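You operate a simulated robot arm through the tools that you are given. There is no shell and no other tool. Be economical: measure what you need, move in short steps, check, and stop when the job is done.

You run a simulated robot arm. Do the job below in one go: nothing can be reset, and whatever is moved stays where it is left.

## Task
Put the blue-to-red extension on the bench top in front of the red pan. Put the red-to-green extension on top of the tall gold gland. Put the black-dot bump stop on the waiting shelf. Pull the left drawer of the packing table open. Do these in any order.

It is judged by the outcome, as a careful person would: the job done as asked, and still so three seconds after it is handed in. It fails if anything else is knocked over, pushed out of place, dropped, spilled or broken.

## Robot
A 7-joint arm with a two-finger parallel gripper on a trunk, on a base that drives. Base frame: it is fixed to the floor where the robot stands at the start and does not move with it; the origin is under the middle of the robot, x ahead of it, y to its left, z up. Lengths are in m, angles in degrees, forces in N, time in s.
With the tool pointing down near the work surface it reaches from about 0.18 to 0.4 m from the robot's upright axis, wherever it stands. Its first joint turns from -166.0 to 166.0 degrees. Places, roughly: bench top in front of the red pan (34x15 cm) [-2.28, 1.72, 0.92]; black-dot bump stop (5x4x4 cm) [0.6, 0.3, 0.9]; blue-to-red extension (4x4x4 cm) [0.5, -0.1, 0.9]; left drawer of the packing table [-1.9, -1.8, 0.7]; red-to-green extension (4x4x4 cm) [0.6, 0, 0.9]; tall gold gland (5x5x5 cm) [-3.4, -0.4, 0.4]; waiting shelf [0.6, -0.8, 1.2]. Payload 3.4 kg.
Tool frame: the origin (TCP) lies between the finger pads and is the grasp point; the fingertips stand 0.03 m ahead of it; z points along the fingers, y is the line along which they close. Largest opening 0.094 m; finger width 0.028, thickness 0.01; the body of the gripper, 0.05 by 0.096 m, starts 0.055 m behind the TCP.
Orientation is that of the tool frame in the base frame, as a unit quaternion [w, x, y, z]. With the fingers straight down and closing along the base's y, the tool's x points along the base's -x, its y along +y and its z along -z.

## Interface
- The arm moves only by the tool step_arm. Its argument "increments" is a list of rows, each a list of 6 numbers: the shift along the tool's x, y, z in cm, then the turn, a rotation vector about the tool's x, y, z in degrees. In form: [[dx, dy, dz, ax, ay, az], ...]. A call has 1 to 8 rows; each row is the pose to reach, as a shift and turn from the pose commanded when the call began, along the tool's axes at that moment. "jaw" is the opening, from 0 (shut) to 1 (fully open), set as the call begins (left out, the last holds). Rows are played at 5 a second. More than 0.05 m and 8.6 degrees between two rows, or a gripper value outside its range, and nothing of the call is played. Where a pose cannot be reached the arm comes as near as it can. A force on the tool above 40 N (or 10 N above the force at the start of the call, whichever is more), or a blocked arm, ends the call early, and 0.2 s more pass. Each finger travels about 0.072 m/s and halts on what it meets, pressing with about 38 N; the grip force reading is that of the motor and also rises with nothing between the fingers. The clock runs only during rows and for 0.2 s after the last one: add rows that repeat a pose to give the fingers time. It gives the time, the measured TCP pose, the force on the tool (base axes), the opening and the grip force at its end, in the units of the frame above (readings bear some noise), with the torque about the TCP (base axes, N m) and any sound that the robot's microphone picked up.
- Cameras (640 x 400 px; columns grow to the right, rows downward): "scene" is now at [0.0229, 0.1285, 1.6165]; the picture's right is [-0.27, -0.96, 0.00], its down [-0.61, 0.17, -0.78] and it looks along [0.75, -0.21, -0.63] (base axes); focal length 296 px, centre (320, 200). "wrist" rides on the gripper at [0.076, 0.014, -0.103] in the tool frame; the picture's right is [-0.18, 0.98, 0.00], its down [-0.75, -0.14, -0.64] and it looks along [-0.63, -0.12, 0.77] (tool axes); focal length 243 px, centre (320, 200). There is no depth. A picture from a camera that has moved, and an enlarged one, comes with that camera's place and axes in the base frame and with its lens.
- get_image(camera): a new picture of that camera. It takes no simulated time.
- slide_trunk(by): slides the trunk up (or, below 0, down) by that many m; the arm and the scene camera ride with it, the base frame stays. It gives what a move gives, with no picture.
- roll_base(legs): drives the robot by 1 to 6 legs, each [ahead, left, turn to the left] in m, m and degrees, along the robot's own axes; the way and the turn of a leg run together, so that a leg with both is an arc; at most 1.5 m and 180 degrees a leg. The arm and the cameras ride along, it lands a little off, and it stops where it bumps. It gives what a move gives.
- pan_tilt(pan, tilt): turns the head with the scene camera to pan (to the left, within 155 degrees either way) and tilt (down, from -29 to 69), counted from straight ahead of the robot. It gives what a move gives.
- enlarge(camera, box): a new picture of the part [left, top, right, bottom] of that camera's present view, enlarged. It takes no simulated time.
- sign_off(): hands the job in; it is judged then, once.

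Work in short steps. Places have to be worked out from the pictures, the camera data and where the tool is seen: move nearer, look again, correct. Check each grasp and each placing, and mend what went wrong. You have 165 turns and 108 pictures in all, those below and enlarged ones among them. Open the gripper and draw the arm clear of the work before you hand the job in, unless the task says otherwise; then end with one line.

The tools are called after ">>>" by a JSON object that holds its "api" and its "payload". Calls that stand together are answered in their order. step_arm: Moves the arm, as the interface text tells. Its arguments: {"type":"object","properties":{"increments":{"type":"array","items":{"type":"array","items":{"type":"number"}}},"jaw":{"type":"number"}},"required":["increments"]} The other tools are called the same way: slide_trunk (by) slides the trunk up or down; roll_base (legs) drives the base; pan_tilt (pan, tilt) turns the head that bears the scene camera; get_image (camera) takes a picture; enlarge (camera, box) takes an enlarged picture of a part of a camera's view; sign_off () hands the job in.

At the start:

```text
t: 0.0
eef_pos: [0.3375, -0.0778, 1.4004]
tool_rot: [0.029, -0.001, 1.0, -0.009]
ft_force: [110.7, -17.2, -149.2]
wrist_torque: [-1.66, 0.95, -1.41]
finger_gap: 0.0939
finger_force: 0.0
trunk travel left (down, up): [-0.275, 0.111]
robot x, y, heading: [0.0028, 0.0007, -0.1]
head pan, tilt: [-15.9, 39.2]
```

scene: 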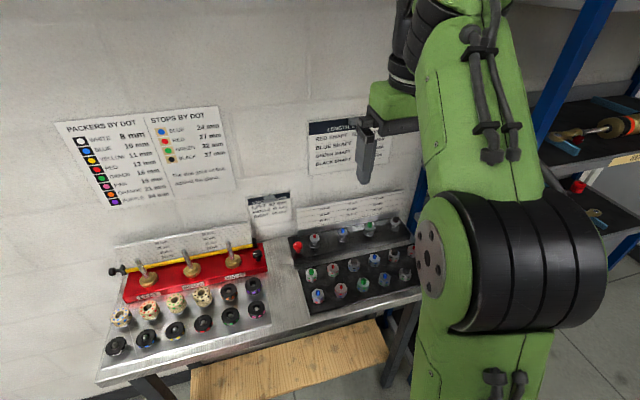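
wrist: 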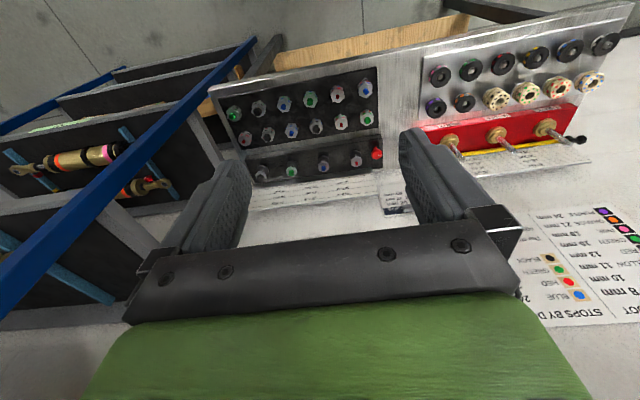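

I start by looking closer at the bench parts and their charts.

>>> {"api": "enlarge", "payload": {"camera": "scene", "box": [280, 180, 440, 310]}}

>>> {"api": "enlarge", "payload": {"camera": "scene", "box": [90, 220, 290, 360]}}

>>> {"api": "enlarge", "payload": {"camera": "wrist", "box": [210, 60, 400, 200]}}

```text
3.08 times, centred on (360, 245) of scene
camera zoom: at [0.0229, 0.1285, 1.6165], right [-0.27, -0.96, 0.0], down [-0.61, 0.17, -0.78], along [0.75, -0.21, -0.63], focal length 912 px, centre (197, 62)
```

zoom: 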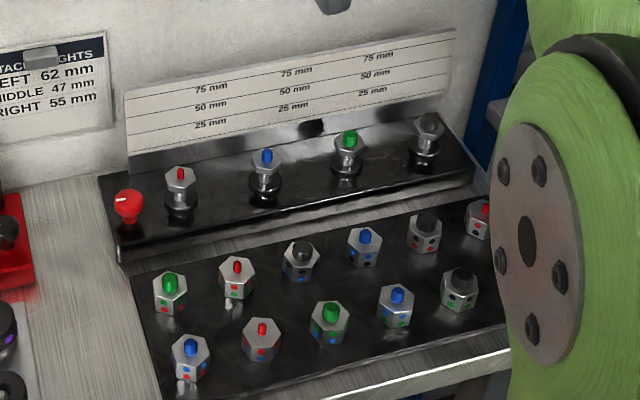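

```text
2.86 times, centred on (190, 290) of scene
camera zoom: at [0.0229, 0.1285, 1.6165], right [-0.27, -0.96, 0.0], down [-0.61, 0.17, -0.78], along [0.75, -0.21, -0.63], focal length 847 px, centre (691, -57)
```

zoom: 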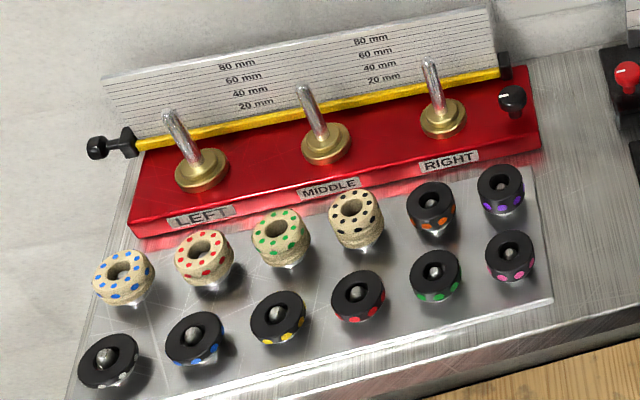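

```text
2.86 times, centred on (305, 130) of wrist
camera zoom: at [0.2562, -0.0611, 1.4963], right [0.18, 0.98, -0.01], down [0.72, -0.13, 0.69], along [0.67, -0.13, -0.73], focal length 693 px, centre (363, 400)
```

zoom: 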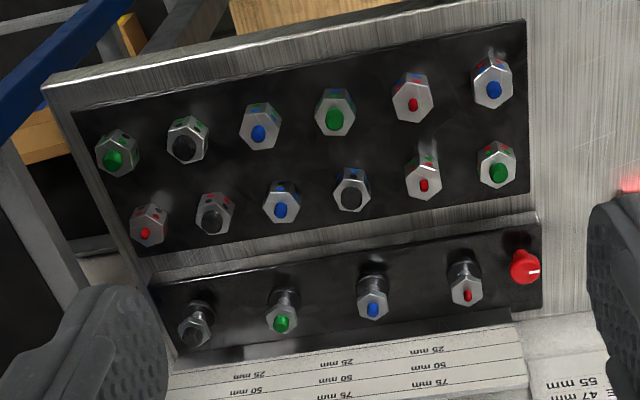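

>>> {"api": "enlarge", "payload": {"camera": "scene", "box": [240, 110, 400, 210]}}

>>> {"api": "enlarge", "payload": {"camera": "scene", "box": [310, 250, 370, 310]}}

>>> {"api": "enlarge", "payload": {"camera": "scene", "box": [540, 40, 640, 240]}}

```text
4.00 times, centred on (320, 160) of scene
camera zoom: at [0.0229, 0.1285, 1.6165], right [-0.27, -0.96, 0.0], down [-0.61, 0.17, -0.78], along [0.75, -0.21, -0.63], focal length 1185 px, centre (320, 360)
```

zoom: 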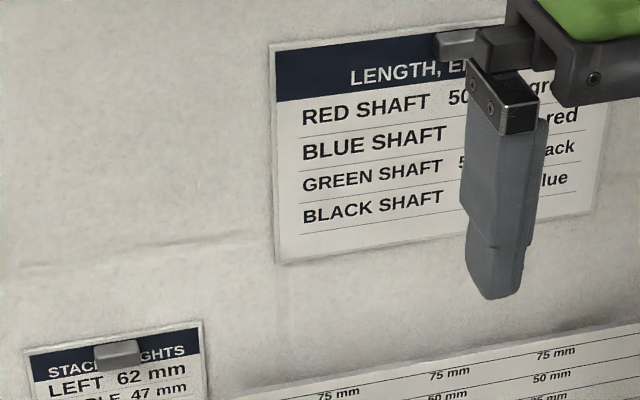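

```text
6.67 times, centred on (340, 280) of scene
camera zoom: at [0.0229, 0.1285, 1.6165], right [-0.27, -0.96, 0.0], down [-0.61, 0.17, -0.78], along [0.75, -0.21, -0.63], focal length 1976 px, centre (187, -333)
```

zoom: 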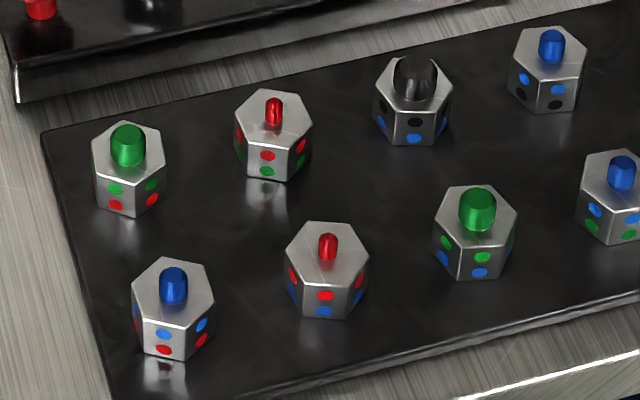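

```text
2.00 times, centred on (590, 140) of scene
camera zoom: at [0.0229, 0.1285, 1.6165], right [-0.27, -0.96, 0.0], down [-0.61, 0.17, -0.78], along [0.75, -0.21, -0.63], focal length 593 px, centre (-220, 320)
```

zoom: 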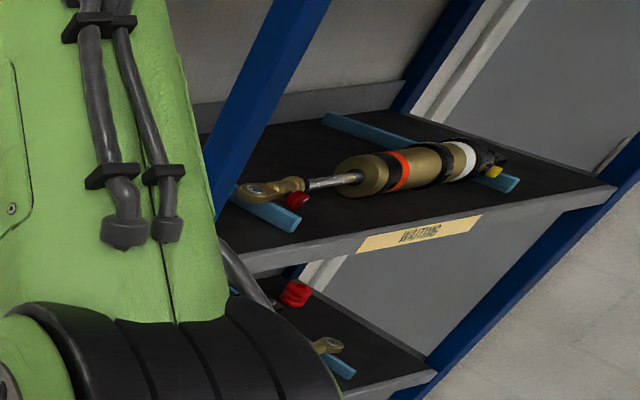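

The dots read: lower dot = socket, upper = stud, so blue-to-red is the front row's second (red stud) and red-to-green the back row's first. I look down at the floor space ahead before driving closer.

>>> {"api": "pan_tilt", "payload": {"pan": 10, "tilt": 65}}

>>> {"api": "get_image", "payload": {"camera": "scene"}}

```text
t: 0.9
eef_pos: [0.3398, -0.0771, 1.4005]
tool_rot: [0.033, 0.0, 0.999, -0.01]
ft_force: [41.0, -6.5, -55.2]
wrist_torque: [-0.75, 0.32, -0.59]
finger_gap: 0.0939
finger_force: 0.1
trunk travel left (down, up): [-0.275, 0.111]
robot x, y, heading: [-0.0027, 0.0004, -0.0]
head pan, tilt: [10.0, 65.0]
```

```text
99 pictures are left
camera scene: at [0.0005, 0.1624, 1.5831], right [0.17, -0.98, 0.0], down [-0.89, -0.16, -0.42], along [0.42, 0.07, -0.91], focal length 296 px, centre (320, 200)
```

scene: 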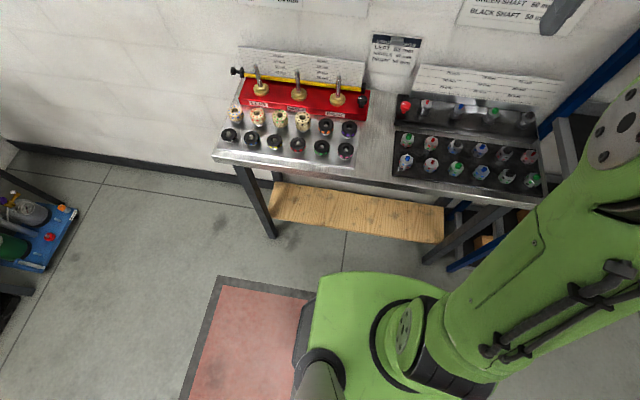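

The base has about 0.15 m clear ahead between the bench legs. I drive to about (0.16, 0.25) so the bump stop comes into reach.

>>> {"api": "roll_base", "payload": {"legs": [[0, 0.25, 0], [0.15, 0, 0]]}}

>>> {"api": "pan_tilt", "payload": {"pan": 0, "tilt": 50}}

>>> {"api": "get_image", "payload": {"camera": "scene"}}

>>> {"api": "get_image", "payload": {"camera": "wrist"}}

```text
t: 3.7
eef_pos: [0.4912, 0.1705, 1.4002]
tool_rot: [0.032, 0.0, 0.999, -0.01]
ft_force: [40.3, -9.0, -54.5]
wrist_torque: [-0.46, 0.19, -0.36]
finger_gap: 0.094
finger_force: 0.1
trunk travel left (down, up): [-0.275, 0.111]
robot x, y, heading: [0.1485, 0.2477, -0.0]
head pan, tilt: [10.0, 65.0]
```

```text
t: 4.5
eef_pos: [0.4879, 0.1709, 1.4]
tool_rot: [0.035, 0.0, 0.999, -0.011]
ft_force: [21.4, -3.9, -28.6]
wrist_torque: [-0.21, 0.19, -0.18]
finger_gap: 0.094
finger_force: 0.0
trunk travel left (down, up): [-0.275, 0.111]
robot x, y, heading: [0.1481, 0.25, 0.0]
head pan, tilt: [0.0, 50.0]
```

```text
98 pictures are left
camera scene: at [0.1673, 0.4003, 1.6011], right [0.0, -1.0, 0.0], down [-0.77, 0.0, -0.64], along [0.64, 0.0, -0.77], focal length 296 px, centre (320, 200)
```

scene: 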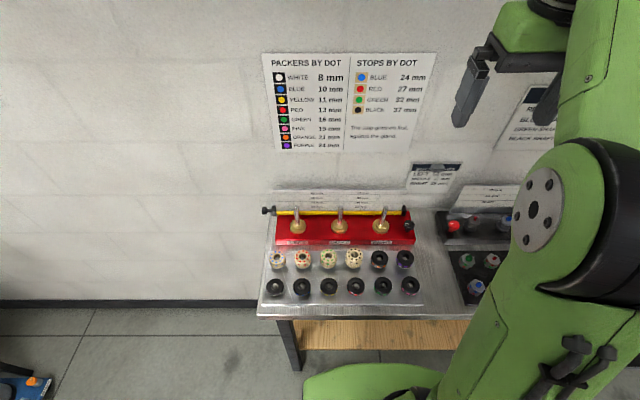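

```text
97 pictures are left
camera wrist: at [0.407, 0.1868, 1.4955], right [0.18, 0.98, -0.01], down [0.71, -0.13, 0.69], along [0.68, -0.13, -0.72], focal length 243 px, centre (320, 200)
```

wrist: 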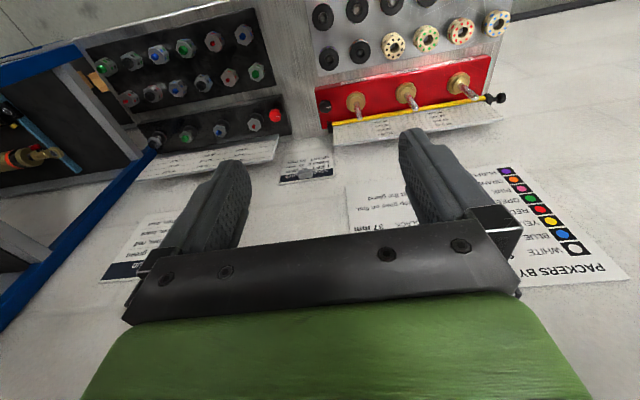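

The triangulated stop centre is about (0.544, 0.312), top z about 0.91. I roll a bit closer, level the tool, and move above it; a diagonal (45°) grip gives the most clearance from neighbours.

>>> {"api": "roll_base", "payload": {"legs": [[0.03, 0, 0]]}}

>>> {"api": "step_arm", "payload": {"increments": [[-1, 3.5, 2, -0.6, 2, 0], [-2, 7, 4, -1.26, 4, 0], [-2.6, 10.5, 6, -1.26, 4, 0], [-2.6, 14.1, 8, -1.26, 4, 0]], "jaw": 0.8}}

```text
t: 5.3
eef_pos: [0.5198, 0.1693, 1.4]
tool_rot: [0.033, -0.001, 0.999, -0.01]
ft_force: [20.8, -3.6, -28.8]
wrist_torque: [-0.32, 0.08, -0.23]
finger_gap: 0.0938
finger_force: 0.0
trunk travel left (down, up): [-0.275, 0.111]
robot x, y, heading: [0.1828, 0.2486, -0.1]
head pan, tilt: [0.0, 50.0]
```

```text
t: 6.3
eef_pos: [0.5501, 0.31, 1.3174]
tool_rot: [-0.003, 0.0, 1.0, 0.001]
ft_force: [0.2, -0.4, -0.6]
wrist_torque: [-0.02, -0.02, 0.0]
finger_gap: 0.0752
finger_force: 0.0
trunk travel left (down, up): [-0.275, 0.111]
robot x, y, heading: [0.1793, 0.2496, -0.2]
head pan, tilt: [0.0, 50.0]
```

Level now and roughly above the stop. Yaw 45° in steps while descending to about z 1.15.

>>> {"api": "step_arm", "payload": {"increments": [[0, 0, 3, 0, 0, 8], [0, 0, 6, 0, 0, 16], [0, 0, 9, 0, 0, 24], [0, 0, 12, 0, 0, 32], [0, 0, 15, 0, 0, 40], [0, 0, 17, 0, 0, 45]]}}

>>> {"api": "get_image", "payload": {"camera": "wrist"}}

>>> {"api": "get_image", "payload": {"camera": "scene"}}

```text
t: 7.7
eef_pos: [0.5521, 0.3099, 1.1497]
tool_rot: [-0.001, 0.383, 0.924, 0.0]
ft_force: [-0.4, -0.1, -0.4]
wrist_torque: [-0.03, 0.01, 0.0]
finger_gap: 0.0753
finger_force: 0.1
trunk travel left (down, up): [-0.275, 0.111]
robot x, y, heading: [0.1823, 0.2525, 0.3]
head pan, tilt: [0.0, 50.0]
```

```text
96 pictures are left
camera wrist: at [0.5084, 0.3741, 1.25], right [0.83, 0.56, 0.0], down [0.43, -0.63, 0.64], along [0.36, -0.53, -0.77], focal length 243 px, centre (320, 200)
```

wrist: 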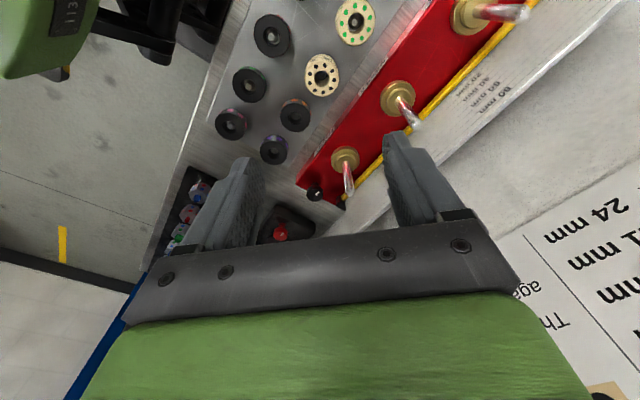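

```text
95 pictures are left
camera scene: at [0.1983, 0.4004, 1.6011], right [0.0, -1.0, 0.0], down [-0.77, 0.0, -0.64], along [0.64, 0.0, -0.77], focal length 296 px, centre (320, 200)
```

scene: 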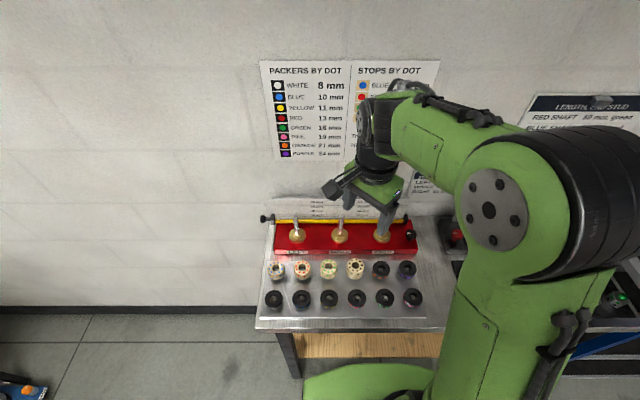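

Stop centre comes out at (0.552, 0.310) in both views, right under the tool. I descend to about z 1.0 and look again.

>>> {"api": "step_arm", "payload": {"increments": [[0, 0, 4, 0, 0, 0], [0, 0, 8, 0, 0, 0], [0, 0, 12, 0, 0, 0], [0, 0, 16, 0, 0, 0]]}}

>>> {"api": "get_image", "payload": {"camera": "wrist"}}

>>> {"api": "enlarge", "payload": {"camera": "scene", "box": [250, 200, 450, 325]}}

```text
t: 8.7
eef_pos: [0.5519, 0.3088, 0.9873]
tool_rot: [-0.002, 0.382, 0.924, -0.001]
ft_force: [-0.3, 0.1, -0.2]
wrist_torque: [0.03, 0.0, 0.01]
finger_gap: 0.075
finger_force: 0.0
trunk travel left (down, up): [-0.275, 0.111]
robot x, y, heading: [0.1816, 0.2492, -0.2]
head pan, tilt: [0.0, 50.0]
```

```text
94 pictures are left
camera wrist: at [0.508, 0.3737, 1.0896], right [0.82, 0.57, 0.0], down [0.44, -0.63, 0.64], along [0.36, -0.53, -0.77], focal length 243 px, centre (320, 200)
```

wrist: 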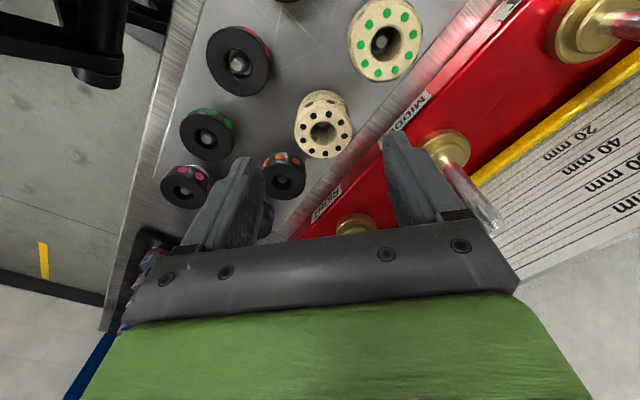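

```text
3.20 times, centred on (350, 262) of scene
camera zoom: at [0.1991, 0.4005, 1.6011], right [0.0, -1.0, 0.0], down [-0.77, 0.0, -0.64], along [0.64, 0.0, -0.77], focal length 948 px, centre (224, 0)
```

zoom: 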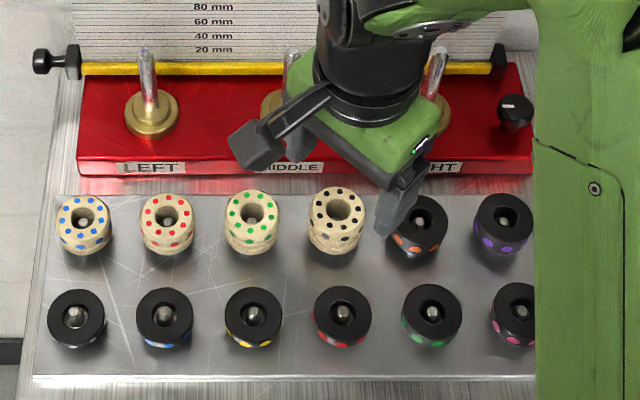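

The fingers straddle the stop cleanly. I descend to z about 0.905 and close.

>>> {"api": "step_arm", "payload": {"increments": [[0, 0, 4, 0, 0, 0], [0, 0, 8, 0, 0, 0]]}}

>>> {"api": "step_arm", "payload": {"increments": [[0, 0, 0, 0, 0, 0], [0, 0, 0, 0, 0, 0], [0, 0, 0, 0, 0, 0], [0, 0, 0, 0, 0, 0]], "jaw": 0}}

>>> {"api": "get_image", "payload": {"camera": "wrist"}}

```text
t: 9.3
eef_pos: [0.5496, 0.309, 0.9078]
tool_rot: [-0.001, 0.382, 0.924, 0.0]
ft_force: [0.4, 0.0, -1.0]
wrist_torque: [-0.02, 0.02, -0.02]
finger_gap: 0.075
finger_force: 0.1
trunk travel left (down, up): [-0.275, 0.111]
robot x, y, heading: [0.18, 0.2476, -0.3]
head pan, tilt: [0.0, 50.0]
```

```text
t: 10.3
eef_pos: [0.5496, 0.3088, 0.9095]
tool_rot: [-0.001, 0.383, 0.924, 0.0]
ft_force: [0.0, 0.2, 0.0]
wrist_torque: [0.01, 0.0, 0.0]
finger_gap: 0.0426
finger_force: 37.9
trunk travel left (down, up): [-0.275, 0.111]
robot x, y, heading: [0.1816, 0.251, 0.5]
head pan, tilt: [0.0, 50.0]
```

```text
92 pictures are left
camera wrist: at [0.5065, 0.3736, 1.0099], right [0.82, 0.57, 0.0], down [0.43, -0.63, 0.64], along [0.36, -0.53, -0.77], focal length 243 px, centre (320, 200)
```

wrist: 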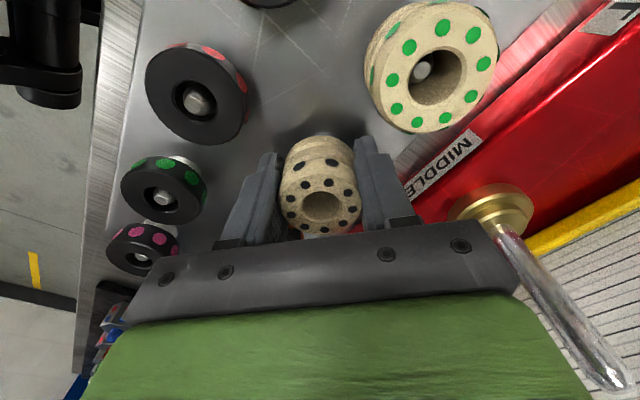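

Gripped at 42.6 mm. Lift straight up off its peg.

>>> {"api": "step_arm", "payload": {"increments": [[0, 0, -4, 0, 0, 0], [0, 0, -8, 0, 0, 0], [0, 0, -12, 0, 0, 0], [0, 0, -17, 0, 0, 0], [0, 0, -22, 0, 0, 0], [0, 0, -27, 0, 0, 0], [0, 0, -32, 0, 0, 0], [0, 0, -37, 0, 0, 0]]}}

>>> {"api": "get_image", "payload": {"camera": "wrist"}}

>>> {"api": "pan_tilt", "payload": {"pan": -60, "tilt": 30}}

>>> {"api": "get_image", "payload": {"camera": "scene"}}

```text
t: 12.1
eef_pos: [0.5509, 0.3101, 1.28]
tool_rot: [-0.001, 0.382, 0.924, 0.001]
ft_force: [-0.1, 0.5, -0.1]
wrist_torque: [0.01, -0.01, 0.01]
finger_gap: 0.0426
finger_force: 37.9
trunk travel left (down, up): [-0.275, 0.111]
robot x, y, heading: [0.1779, 0.2464, -0.1]
head pan, tilt: [0.0, 50.0]
```

```text
91 pictures are left
camera wrist: at [0.5077, 0.3743, 1.3807], right [0.82, 0.57, 0.0], down [0.44, -0.63, 0.64], along [0.36, -0.53, -0.77], focal length 243 px, centre (320, 200)
```

wrist: 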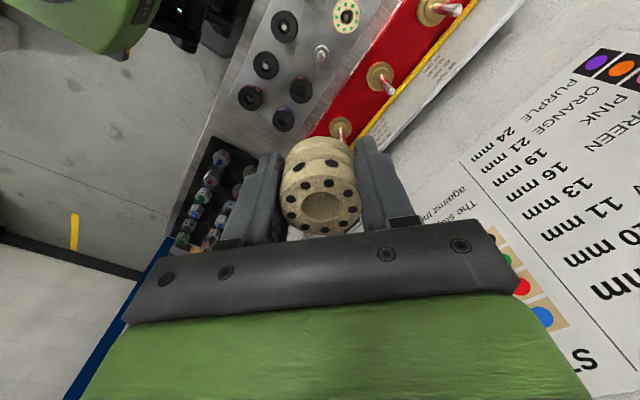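

```text
t: 13.4
eef_pos: [0.5517, 0.3103, 1.2795]
tool_rot: [-0.002, 0.383, 0.924, 0.0]
ft_force: [-0.3, 0.5, -0.1]
wrist_torque: [-0.01, 0.0, -0.05]
finger_gap: 0.0425
finger_force: 38.1
trunk travel left (down, up): [-0.275, 0.111]
robot x, y, heading: [0.1807, 0.2453, 0.1]
head pan, tilt: [-60.0, 30.0]
```

```text
90 pictures are left
camera scene: at [0.1663, 0.322, 1.6306], right [-0.87, -0.5, 0.0], down [-0.25, 0.43, -0.87], along [0.43, -0.75, -0.5], focal length 296 px, centre (320, 200)
```

scene: 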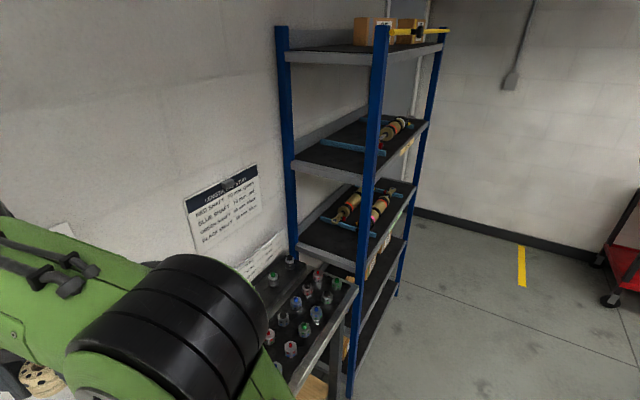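

The stop is out. I triangulate the WAITING label at about (0.42, -0.81, 1.24). I back off and drive right to stand in front of that rack, then look.

>>> {"api": "roll_base", "payload": {"legs": [[-0.38, 0, 0], [0, -1.0, 0]]}}

>>> {"api": "pan_tilt", "payload": {"pan": 0, "tilt": 25}}

>>> {"api": "get_image", "payload": {"camera": "scene"}}

>>> {"api": "get_image", "payload": {"camera": "wrist"}}

```text
t: 20.6
eef_pos: [0.1743, -0.6877, 1.2795]
tool_rot: [-0.002, 0.378, 0.926, 0.001]
ft_force: [0.2, -1.0, 0.2]
wrist_torque: [0.0, 0.0, -0.01]
finger_gap: 0.042
finger_force: 38.2
trunk travel left (down, up): [-0.275, 0.111]
robot x, y, heading: [-0.1967, -0.7563, 0.8]
head pan, tilt: [-60.0, 30.0]
```

```text
t: 21.9
eef_pos: [0.1737, -0.6869, 1.2786]
tool_rot: [-0.002, 0.377, 0.926, -0.001]
ft_force: [0.9, -0.4, 0.8]
wrist_torque: [0.0, -0.02, 0.01]
finger_gap: 0.0423
finger_force: 37.9
trunk travel left (down, up): [-0.275, 0.111]
robot x, y, heading: [-0.1996, -0.7559, 0.4]
head pan, tilt: [0.0, 25.0]
```

```text
89 pictures are left
camera scene: at [-0.165, -0.6003, 1.6386], right [0.01, -1.0, 0.0], down [-0.42, 0.0, -0.91], along [0.91, 0.01, -0.42], focal length 296 px, centre (320, 200)
```

scene: 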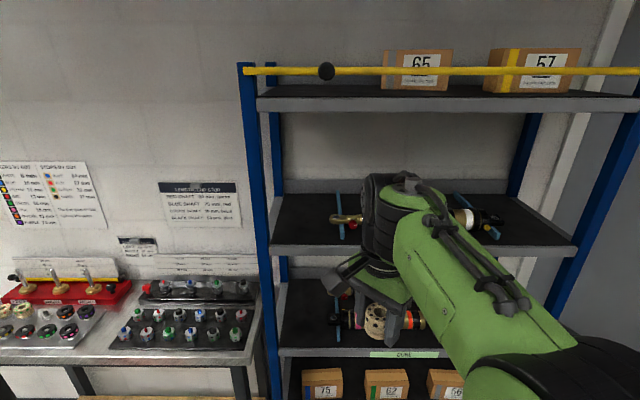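

```text
88 pictures are left
camera wrist: at [0.1303, -0.6236, 1.3799], right [0.82, 0.57, 0.0], down [0.44, -0.63, 0.64], along [0.37, -0.52, -0.77], focal length 243 px, centre (320, 200)
```

wrist: 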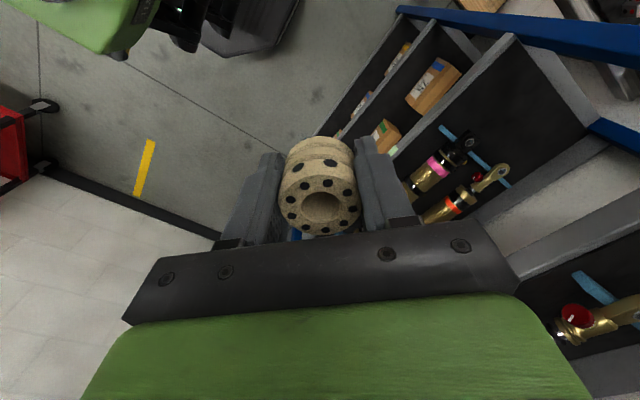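

The shelf surface front edge is near x 0.42, z 1.25, with a free patch left of the left blue rail (y about -0.50 to -0.62). I unyaw the tool, raise it 2.5 cm, and shift the base left to line up with y -0.555.

>>> {"api": "step_arm", "payload": {"increments": [[0, 0, 0, 0, 0, -8], [0, 0, -1, 0, 0, -16], [0, 0, -2, 0, 0, -24], [0, 0, -2.5, 0, 0, -32], [0, 0, -2.5, 0, 0, -40], [0, 0, -2.5, 0, 0, -45]]}}

>>> {"api": "roll_base", "payload": {"legs": [[0, 0.13, 0], [0.15, 0, 0]]}}

>>> {"api": "get_image", "payload": {"camera": "wrist"}}

>>> {"api": "get_image", "payload": {"camera": "scene"}}

```text
t: 23.3
eef_pos: [0.1737, -0.687, 1.3041]
tool_rot: [-0.002, -0.007, 1.0, 0.001]
ft_force: [0.3, 0.0, -0.4]
wrist_torque: [-0.03, 0.03, 0.0]
finger_gap: 0.0424
finger_force: 37.6
trunk travel left (down, up): [-0.275, 0.111]
robot x, y, heading: [-0.1961, -0.751, 0.9]
head pan, tilt: [0.0, 25.0]
```

```text
t: 25.6
eef_pos: [0.3233, -0.5566, 1.3025]
tool_rot: [-0.002, -0.006, 1.0, 0.001]
ft_force: [0.7, -0.5, -0.1]
wrist_torque: [0.01, 0.01, -0.03]
finger_gap: 0.0423
finger_force: 38.1
trunk travel left (down, up): [-0.275, 0.111]
robot x, y, heading: [-0.0453, -0.6226, 0.5]
head pan, tilt: [0.0, 25.0]
```

```text
87 pictures are left
camera wrist: at [0.2479, -0.5427, 1.4046], right [0.17, 0.99, 0.0], down [0.76, -0.13, 0.64], along [0.63, -0.11, -0.77], focal length 243 px, centre (320, 200)
```

wrist: 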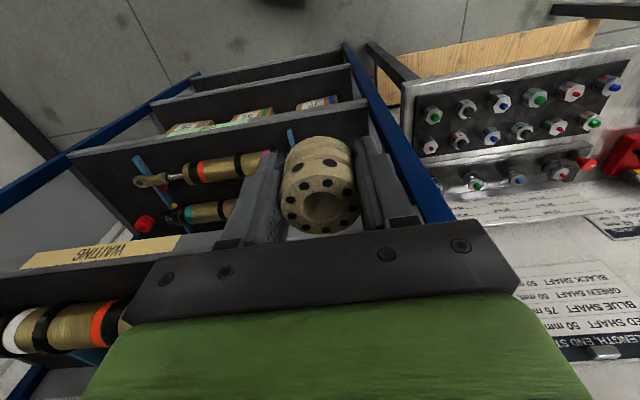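

```text
86 pictures are left
camera scene: at [-0.0156, -0.4695, 1.6386], right [0.01, -1.0, 0.0], down [-0.42, 0.0, -0.91], along [0.91, 0.01, -0.42], focal length 296 px, centre (320, 200)
```

scene: 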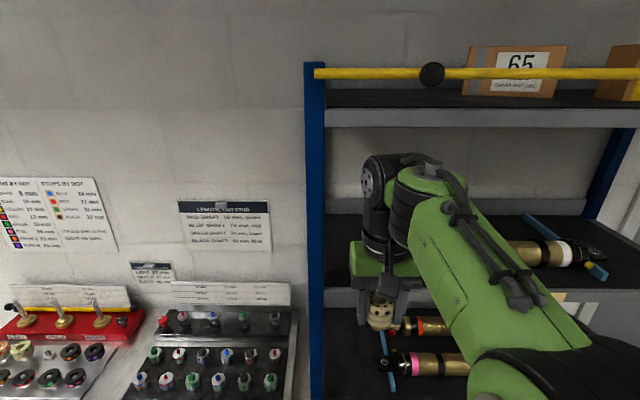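

Post clearance on the left is about 3 cm; head-room under the upper shelf is tight, so I measure the shelf edges more precisely.

>>> {"api": "enlarge", "payload": {"camera": "scene", "box": [300, 90, 460, 190]}}

>>> {"api": "enlarge", "payload": {"camera": "scene", "box": [300, 230, 460, 330]}}

```text
4.00 times, centred on (380, 140) of scene
camera zoom: at [-0.0156, -0.4695, 1.6386], right [0.01, -1.0, 0.0], down [-0.42, 0.0, -0.91], along [0.91, 0.01, -0.42], focal length 1185 px, centre (80, 440)
```

zoom: 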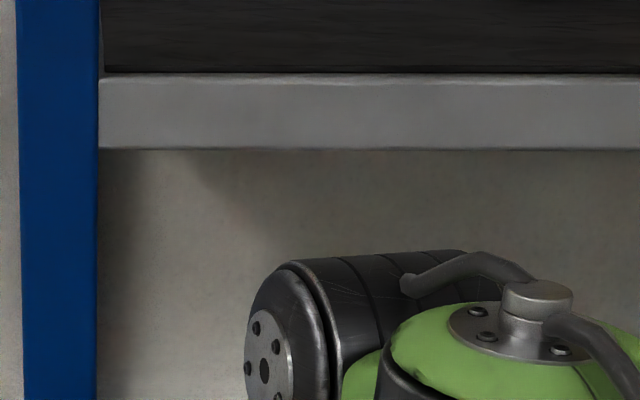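

```text
4.00 times, centred on (380, 280) of scene
camera zoom: at [-0.0156, -0.4695, 1.6386], right [0.01, -1.0, 0.0], down [-0.42, 0.0, -0.91], along [0.91, 0.01, -0.42], focal length 1185 px, centre (80, -120)
```

zoom: 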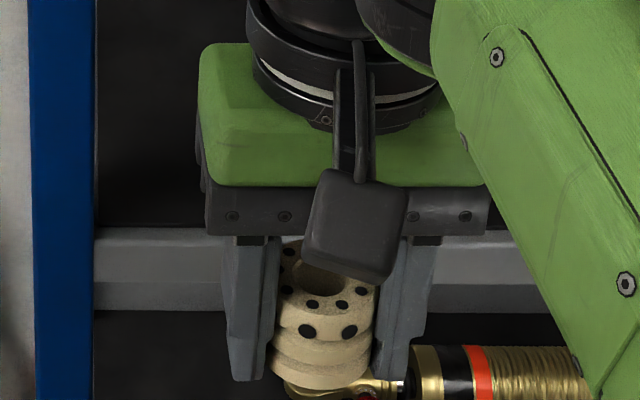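

Underside of the top shelf is about 1.552, wrist top is TCP+0.235, shelf surface about 1.254. Entering at TCP z 1.293 leaves clearance both ways; I set that height, shift 1 cm right, and drive in.

>>> {"api": "step_arm", "payload": {"increments": [[0, -0.5, 0.5, 0, 0, 0], [0, -1, 0.95, 0, 0, 0]]}}

>>> {"api": "roll_base", "payload": {"legs": [[0.09, 0, -0.5]]}}

>>> {"api": "get_image", "payload": {"camera": "scene"}}

>>> {"api": "get_image", "payload": {"camera": "wrist"}}

```text
t: 26.1
eef_pos: [0.3227, -0.5663, 1.2935]
tool_rot: [-0.002, -0.006, 1.0, 0.001]
ft_force: [0.0, -0.5, 0.1]
wrist_torque: [0.04, 0.05, -0.02]
finger_gap: 0.0423
finger_force: 38.0
trunk travel left (down, up): [-0.275, 0.111]
robot x, y, heading: [-0.0481, -0.6214, 0.6]
head pan, tilt: [0.0, 25.0]
```

```text
t: 27.3
eef_pos: [0.4139, -0.57, 1.2928]
tool_rot: [-0.002, -0.001, 1.0, 0.001]
ft_force: [0.7, 0.0, -0.3]
wrist_torque: [0.02, 0.07, 0.01]
finger_gap: 0.0423
finger_force: 37.5
trunk travel left (down, up): [-0.275, 0.111]
robot x, y, heading: [0.0407, -0.6233, 0.0]
head pan, tilt: [0.0, 25.0]
```

```text
83 pictures are left
camera scene: at [0.0762, -0.4693, 1.6386], right [0.0, -1.0, 0.0], down [-0.42, 0.0, -0.91], along [0.91, 0.0, -0.42], focal length 296 px, centre (320, 200)
```

scene: 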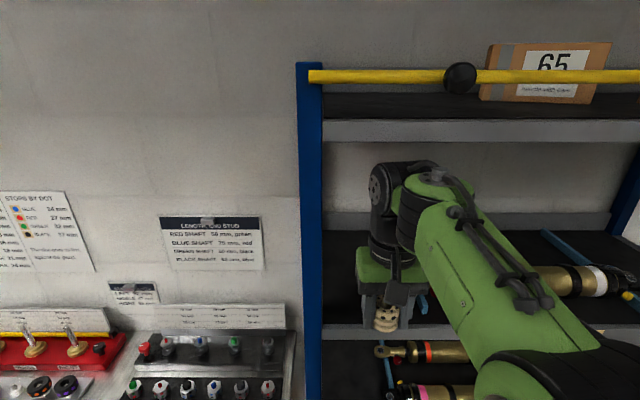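

```text
82 pictures are left
camera wrist: at [0.3388, -0.5547, 1.3947], right [0.18, 0.98, 0.0], down [0.76, -0.14, 0.64], along [0.63, -0.12, -0.77], focal length 243 px, centre (320, 200)
```

wrist: 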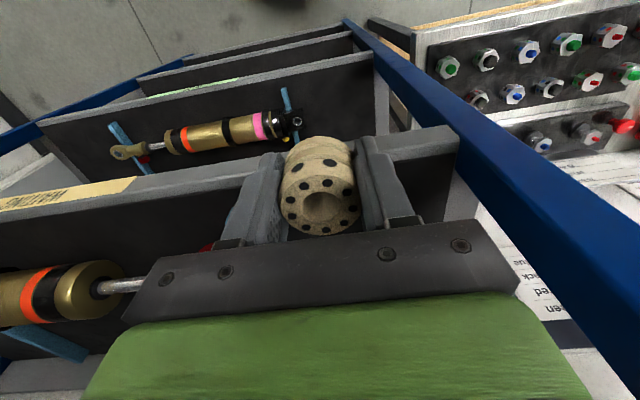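

The stop is just at the lip. I move the arm 5 cm further in and 1 cm left to (0.465, -0.56), then check.

>>> {"api": "step_arm", "payload": {"increments": [[-1.7, 0.5, 0, 0, 0, 0], [-3.4, 1, 0, 0, 0, 0], [-5.1, 1, 0, 0, 0, 0]]}}

>>> {"api": "get_image", "payload": {"camera": "wrist"}}

>>> {"api": "enlarge", "payload": {"camera": "scene", "box": [300, 110, 520, 340]}}

```text
t: 28.1
eef_pos: [0.4651, -0.559, 1.2923]
tool_rot: [-0.002, -0.001, 1.0, 0.001]
ft_force: [-0.4, -0.5, -0.1]
wrist_torque: [-0.01, 0.06, 0.05]
finger_gap: 0.0419
finger_force: 37.5
trunk travel left (down, up): [-0.275, 0.111]
robot x, y, heading: [0.0442, -0.6231, 0.0]
head pan, tilt: [0.0, 25.0]
```

```text
81 pictures are left
camera wrist: at [0.3893, -0.5443, 1.3943], right [0.18, 0.98, 0.0], down [0.76, -0.14, 0.64], along [0.63, -0.11, -0.77], focal length 243 px, centre (320, 200)
```

wrist: 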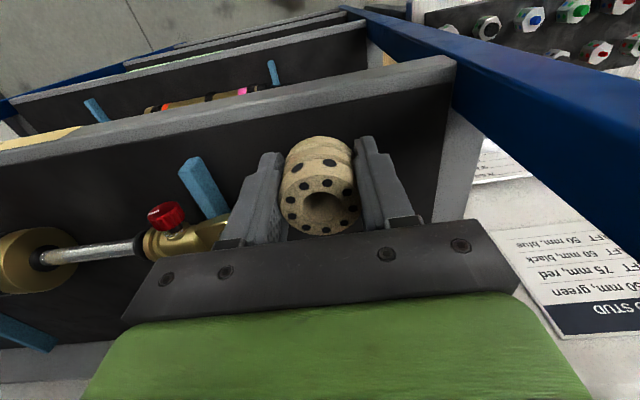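

```text
1.74 times, centred on (410, 225) of scene
camera zoom: at [0.0755, -0.4693, 1.6386], right [0.0, -1.0, 0.0], down [-0.42, 0.0, -0.91], along [0.91, 0.0, -0.42], focal length 515 px, centre (164, 156)
```

zoom: 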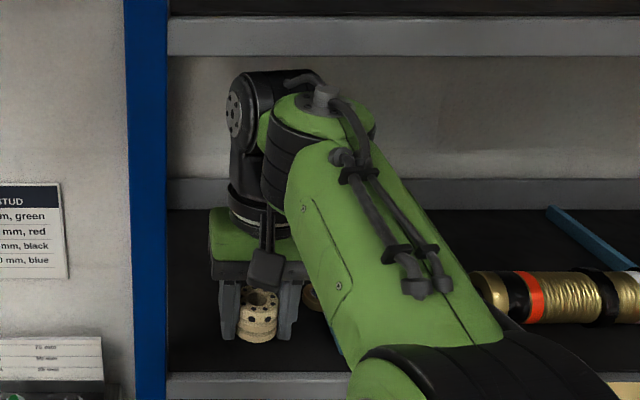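

The shock's rod eye lies near the right finger (about (0.49, -0.63)). I shift 1 cm left and 0.8 cm back, then lower gently until contact.

>>> {"api": "step_arm", "payload": {"increments": [[0.8, 0.9, 0, 0, 0, 0], [0.8, 0.9, 0.4, 0, 0, 0], [0.8, 0.9, 0.7, 0, 0, 0], [0.8, 0.9, 0.9, 0, 0, 0]]}}

>>> {"api": "enlarge", "payload": {"camera": "scene", "box": [360, 250, 460, 340]}}

>>> {"api": "get_image", "payload": {"camera": "wrist"}}

```text
t: 29.1
eef_pos: [0.4571, -0.5513, 1.285]
tool_rot: [-0.002, -0.002, 1.0, 0.0]
ft_force: [1.1, -0.2, 0.4]
wrist_torque: [-0.02, 0.0, -0.01]
finger_gap: 0.042
finger_force: 38.4
trunk travel left (down, up): [-0.275, 0.111]
robot x, y, heading: [0.042, -0.6186, 0.3]
head pan, tilt: [0.0, 25.0]
```

```text
4.44 times, centred on (410, 295) of scene
camera zoom: at [0.0747, -0.4694, 1.6386], right [0.0, -1.0, 0.0], down [-0.42, 0.0, -0.91], along [0.91, 0.0, -0.42], focal length 1317 px, centre (-80, -222)
```

zoom: 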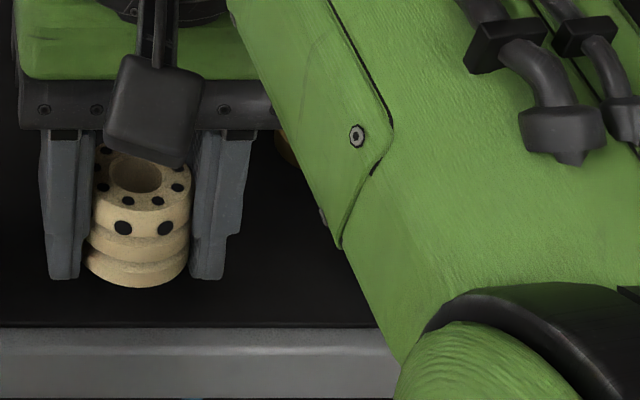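

```text
78 pictures are left
camera wrist: at [0.3808, -0.5356, 1.3857], right [0.18, 0.98, 0.0], down [0.76, -0.14, 0.64], along [0.63, -0.12, -0.77], focal length 243 px, centre (320, 200)
```

wrist: 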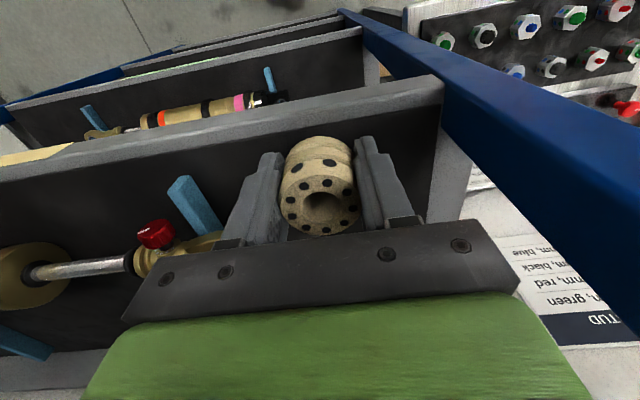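

Still 0-8 mm above the surface with no contact force. Continue lowering slowly.

>>> {"api": "step_arm", "payload": {"increments": [[0, 0, 0.2, 0, 0, 0], [0, 0, 0.4, 0, 0, 0], [0, 0, 0.6, 0, 0, 0]]}}

```text
t: 29.9
eef_pos: [0.4553, -0.5493, 1.2802]
tool_rot: [-0.001, -0.002, 1.0, 0.001]
ft_force: [-0.2, -0.3, -0.2]
wrist_torque: [0.03, -0.02, 0.0]
finger_gap: 0.0418
finger_force: 38.1
trunk travel left (down, up): [-0.275, 0.111]
robot x, y, heading: [0.0427, -0.6209, 0.1]
head pan, tilt: [0.0, 25.0]
```

>>> {"api": "step_arm", "payload": {"increments": [[0, 0, 0.2, 0, 0, 0], [0, 0, 0.4, 0, 0, 0], [0, 0, 0.6, 0, 0, 0], [0, 0, 0.8, 0, 0, 0]]}}

>>> {"api": "enlarge", "payload": {"camera": "scene", "box": [360, 250, 460, 340]}}

```text
t: 30.9
eef_pos: [0.4555, -0.5494, 1.2708]
tool_rot: [-0.002, -0.002, 1.0, 0.001]
ft_force: [1.0, 0.3, -0.7]
wrist_torque: [0.0, 0.02, 0.01]
finger_gap: 0.0421
finger_force: 37.6
trunk travel left (down, up): [-0.275, 0.111]
robot x, y, heading: [0.0459, -0.6202, 0.5]
head pan, tilt: [0.0, 25.0]
```

```text
4.44 times, centred on (410, 295) of scene
camera zoom: at [0.0746, -0.4693, 1.6386], right [0.0, -1.0, 0.0], down [-0.42, 0.0, -0.91], along [0.91, 0.0, -0.42], focal length 1317 px, centre (-80, -222)
```

zoom: 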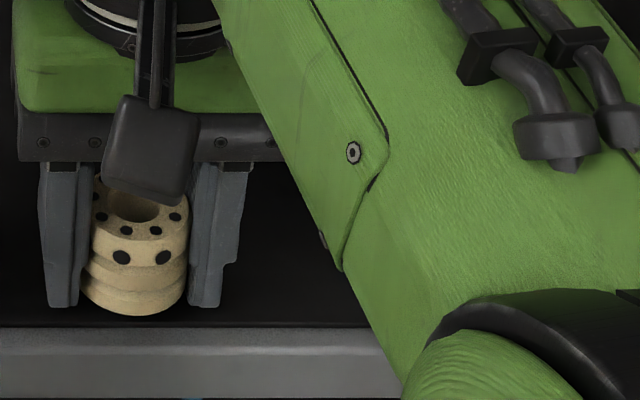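

No contact yet, so the surface is probably recessed behind the lip. Continue down slowly.

>>> {"api": "step_arm", "payload": {"increments": [[0, 0, 0.2, 0, 0, 0], [0, 0, 0.4, 0, 0, 0], [0, 0, 0.6, 0, 0, 0], [0, 0, 0.8, 0, 0, 0], [0, 0, 1.0, 0, 0, 0]]}}

>>> {"api": "enlarge", "payload": {"camera": "scene", "box": [360, 250, 460, 340]}}

```text
t: 31.6
eef_pos: [0.4564, -0.5504, 1.2701]
tool_rot: [0.006, -0.001, 1.0, 0.002]
ft_force: [-3.2, -0.9, 8.9]
wrist_torque: [-0.23, 0.21, -0.02]
finger_gap: 0.042
finger_force: 37.7
trunk travel left (down, up): [-0.275, 0.111]
robot x, y, heading: [0.0427, -0.6202, 0.2]
head pan, tilt: [0.0, 25.0]
stopped in row 3: the force on the tool passed its limit at 45 N (the readings are from after the stop); the commanded pose is now the measured one
```

```text
4.44 times, centred on (410, 295) of scene
camera zoom: at [0.0728, -0.4695, 1.6385], right [0.0, -1.0, 0.0], down [-0.42, 0.0, -0.91], along [0.91, 0.0, -0.42], focal length 1317 px, centre (-80, -222)
```

zoom: 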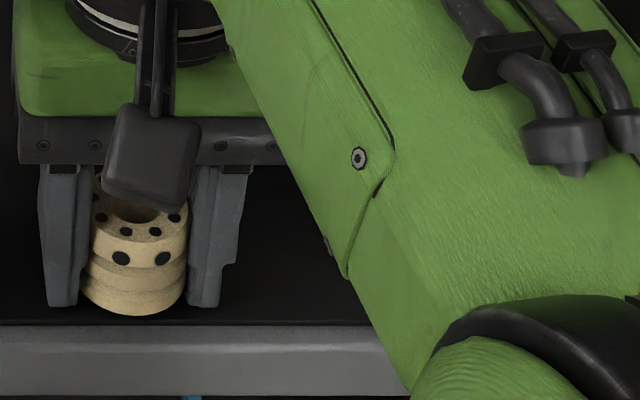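

Contact at TCP z 1.270. Open the fingers only slightly to clear the rod eye.

>>> {"api": "step_arm", "payload": {"increments": [[0, 0, 0, 0, 0, 0], [0, 0, 0, 0, 0, 0]], "jaw": 0.57}}

>>> {"api": "get_image", "payload": {"camera": "wrist"}}

```text
t: 32.2
eef_pos: [0.4546, -0.5475, 1.2703]
tool_rot: [0.007, -0.003, 1.0, 0.001]
ft_force: [-1.1, 9.8, 16.0]
wrist_torque: [-0.19, 0.25, -0.03]
finger_gap: 0.0484
finger_force: 0.1
trunk travel left (down, up): [-0.275, 0.111]
robot x, y, heading: [0.0429, -0.6236, 0.3]
head pan, tilt: [0.0, 25.0]
```

```text
75 pictures are left
camera wrist: at [0.3778, -0.533, 1.3702], right [0.18, 0.98, 0.0], down [0.75, -0.14, 0.65], along [0.64, -0.11, -0.76], focal length 243 px, centre (320, 200)
```

wrist: 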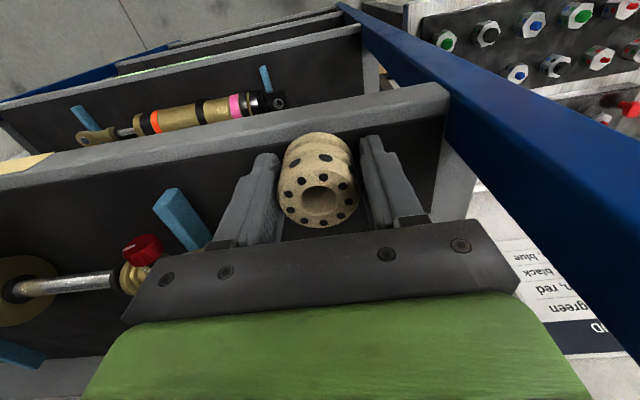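

The gap stalled at 48 mm with a +y force, so the right finger likely touches the rod eye. I relax the opening slightly, then lift straight up.

>>> {"api": "step_arm", "payload": {"increments": [[0, 0, 0, 0, 0, 0], [0, 0, 0, 0, 0, 0]], "jaw": 0.485}}

>>> {"api": "step_arm", "payload": {"increments": [[0, 0, -0.6, 0, 0, 0]]}}

>>> {"api": "get_image", "payload": {"camera": "wrist"}}

```text
t: 32.8
eef_pos: [0.4555, -0.5496, 1.2708]
tool_rot: [0.007, 0.0, 1.0, 0.003]
ft_force: [0.1, 3.2, 21.0]
wrist_torque: [-0.46, 0.33, -0.19]
finger_gap: 0.0432
finger_force: 0.1
trunk travel left (down, up): [-0.275, 0.111]
robot x, y, heading: [0.0405, -0.6197, 0.1]
head pan, tilt: [0.0, 25.0]
```

```text
t: 33.2
eef_pos: [0.4563, -0.5513, 1.2738]
tool_rot: [0.003, -0.001, 1.0, 0.002]
ft_force: [-0.4, 0.2, 0.6]
wrist_torque: [-0.02, 0.01, 0.04]
finger_gap: 0.0456
finger_force: 0.1
trunk travel left (down, up): [-0.275, 0.111]
robot x, y, heading: [0.0442, -0.6206, -0.0]
head pan, tilt: [0.0, 25.0]
```

```text
74 pictures are left
camera wrist: at [0.3806, -0.5365, 1.3742], right [0.18, 0.98, 0.0], down [0.75, -0.14, 0.65], along [0.64, -0.11, -0.76], focal length 243 px, centre (320, 200)
```

wrist: 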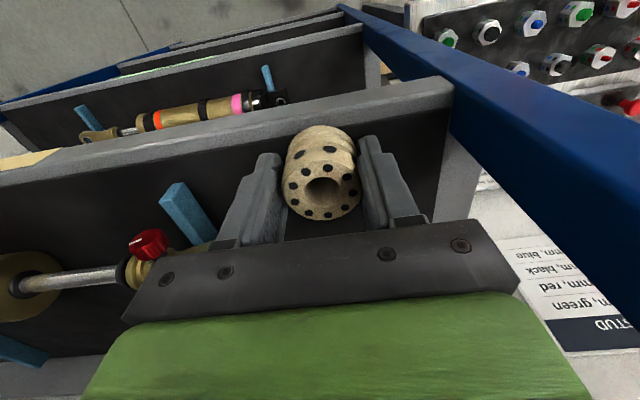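

Force vanished once off the surface; the stall was tip friction on the shelf. Now open a bit more and lift.

>>> {"api": "step_arm", "payload": {"increments": [[0, 0, 0, 0, 0, 0], [0, 0, 0, 0, 0, 0], [0, 0, -0.8, 0, 0, 0], [0, 0, -1.6, 0, 0, 0]], "jaw": 0.56}}

>>> {"api": "get_image", "payload": {"camera": "wrist"}}

>>> {"api": "enlarge", "payload": {"camera": "scene", "box": [360, 250, 460, 340]}}

```text
t: 34.2
eef_pos: [0.4567, -0.5502, 1.2912]
tool_rot: [0.006, -0.001, 1.0, 0.002]
ft_force: [0.2, 0.7, 0.3]
wrist_torque: [0.0, 0.01, -0.02]
finger_gap: 0.0525
finger_force: 0.0
trunk travel left (down, up): [-0.275, 0.111]
robot x, y, heading: [0.0442, -0.6212, 0.2]
head pan, tilt: [0.0, 25.0]
```

```text
73 pictures are left
camera wrist: at [0.3796, -0.536, 1.3915], right [0.18, 0.98, 0.01], down [0.75, -0.14, 0.65], along [0.64, -0.11, -0.76], focal length 243 px, centre (320, 200)
```

wrist: 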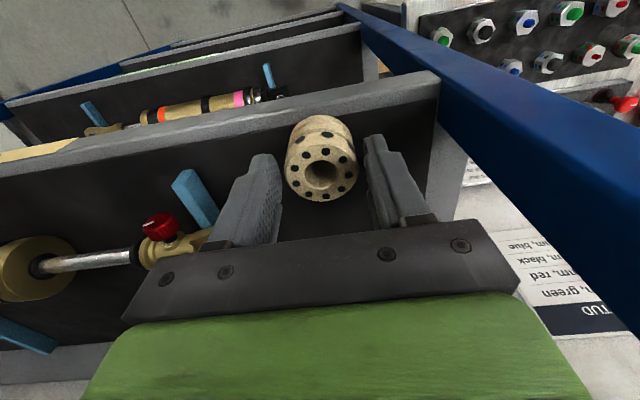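

```text
4.44 times, centred on (410, 295) of scene
camera zoom: at [0.0745, -0.4693, 1.6386], right [0.0, -1.0, 0.0], down [-0.42, 0.0, -0.91], along [0.91, 0.0, -0.42], focal length 1317 px, centre (-80, -222)
```

zoom: 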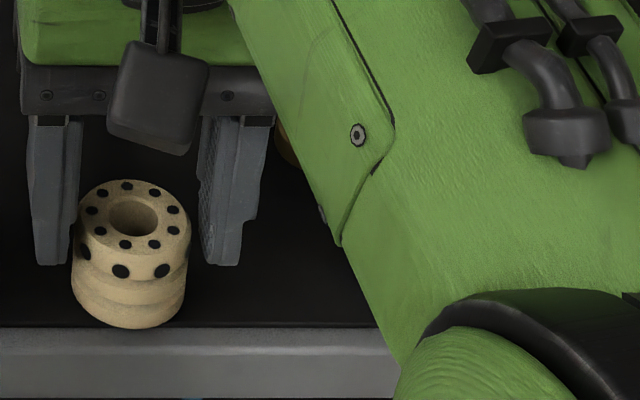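

The stop stands upright on the shelf. I open slightly more (6 cm) and retract straight back, fingers straddling it.

>>> {"api": "step_arm", "payload": {"increments": [[0, 0.1, 0, 0, 0, 0], [1, 0.1, 0, 0, 0, 0], [3, 0.1, 0, 0, 0, 0], [5, 0.1, 0, 0, 0, 0], [7, 0.1, 0, 0, 0, 0]], "jaw": 0.62}}

>>> {"api": "roll_base", "payload": {"legs": [[-0.22, 0, 0]]}}

>>> {"api": "get_image", "payload": {"camera": "scene"}}

```text
t: 35.4
eef_pos: [0.384, -0.55, 1.291]
tool_rot: [0.006, -0.001, 1.0, 0.002]
ft_force: [-1.2, -0.1, 0.4]
wrist_torque: [-0.01, 0.0, -0.02]
finger_gap: 0.0581
finger_force: 0.1
trunk travel left (down, up): [-0.275, 0.111]
robot x, y, heading: [0.0462, -0.6232, -0.0]
head pan, tilt: [0.0, 25.0]
```

```text
t: 37.1
eef_pos: [0.165, -0.5494, 1.2903]
tool_rot: [0.005, -0.002, 1.0, 0.002]
ft_force: [-0.8, 0.0, 0.7]
wrist_torque: [0.01, -0.01, 0.02]
finger_gap: 0.0583
finger_force: 0.1
trunk travel left (down, up): [-0.275, 0.111]
robot x, y, heading: [-0.1789, -0.6233, 0.2]
head pan, tilt: [0.0, 25.0]
```

```text
71 pictures are left
camera scene: at [-0.1466, -0.4699, 1.6386], right [0.0, -1.0, 0.0], down [-0.42, 0.0, -0.91], along [0.91, 0.0, -0.42], focal length 296 px, centre (320, 200)
```

scene: 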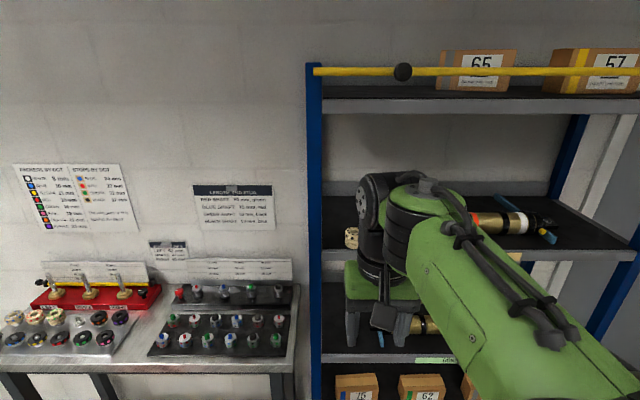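

The stop stays on the WAITING shelf. Now drive back to the bench for the blue-to-red extension.

>>> {"api": "roll_base", "payload": {"legs": [[0, 0.55, 0], [0.29, 0, 0]]}}

>>> {"api": "pan_tilt", "payload": {"pan": -20, "tilt": 50}}

>>> {"api": "get_image", "payload": {"camera": "scene"}}

>>> {"api": "get_image", "payload": {"camera": "wrist"}}

```text
t: 41.9
eef_pos: [0.4527, 0.0012, 1.2909]
tool_rot: [0.005, -0.004, 1.0, 0.001]
ft_force: [0.4, 0.6, -0.8]
wrist_torque: [-0.02, 0.03, -0.02]
finger_gap: 0.0581
finger_force: 0.1
trunk travel left (down, up): [-0.275, 0.111]
robot x, y, heading: [0.1091, -0.0703, 0.3]
head pan, tilt: [0.0, 25.0]
```

```text
t: 42.8
eef_pos: [0.451, 0.0008, 1.2906]
tool_rot: [0.006, -0.003, 1.0, 0.002]
ft_force: [-0.6, 0.8, 0.8]
wrist_torque: [-0.01, 0.02, -0.01]
finger_gap: 0.0586
finger_force: 0.1
trunk travel left (down, up): [-0.275, 0.111]
robot x, y, heading: [0.1063, -0.0703, 0.2]
head pan, tilt: [-20.0, 50.0]
```

```text
70 pictures are left
camera scene: at [0.1206, 0.0545, 1.6012], right [-0.34, -0.94, 0.0], down [-0.72, 0.26, -0.64], along [0.61, -0.22, -0.77], focal length 296 px, centre (320, 200)
```

scene: 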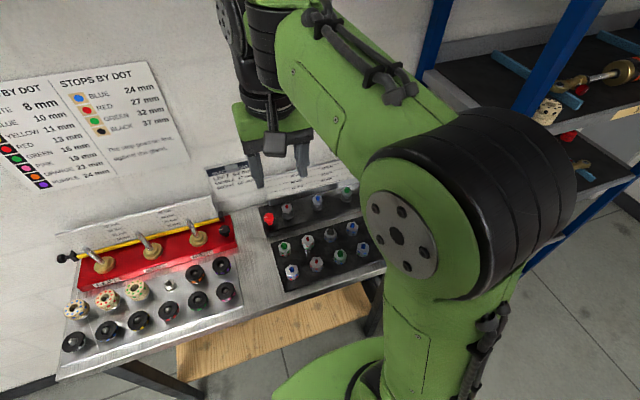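

```text
69 pictures are left
camera wrist: at [0.3749, 0.0154, 1.3909], right [0.18, 0.98, 0.01], down [0.75, -0.14, 0.65], along [0.64, -0.11, -0.76], focal length 243 px, centre (320, 200)
```

wrist: 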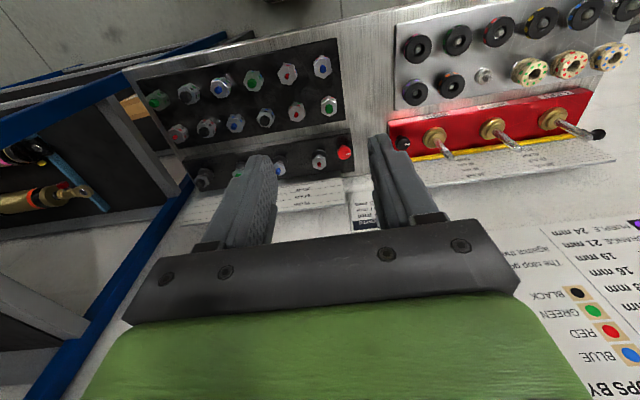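

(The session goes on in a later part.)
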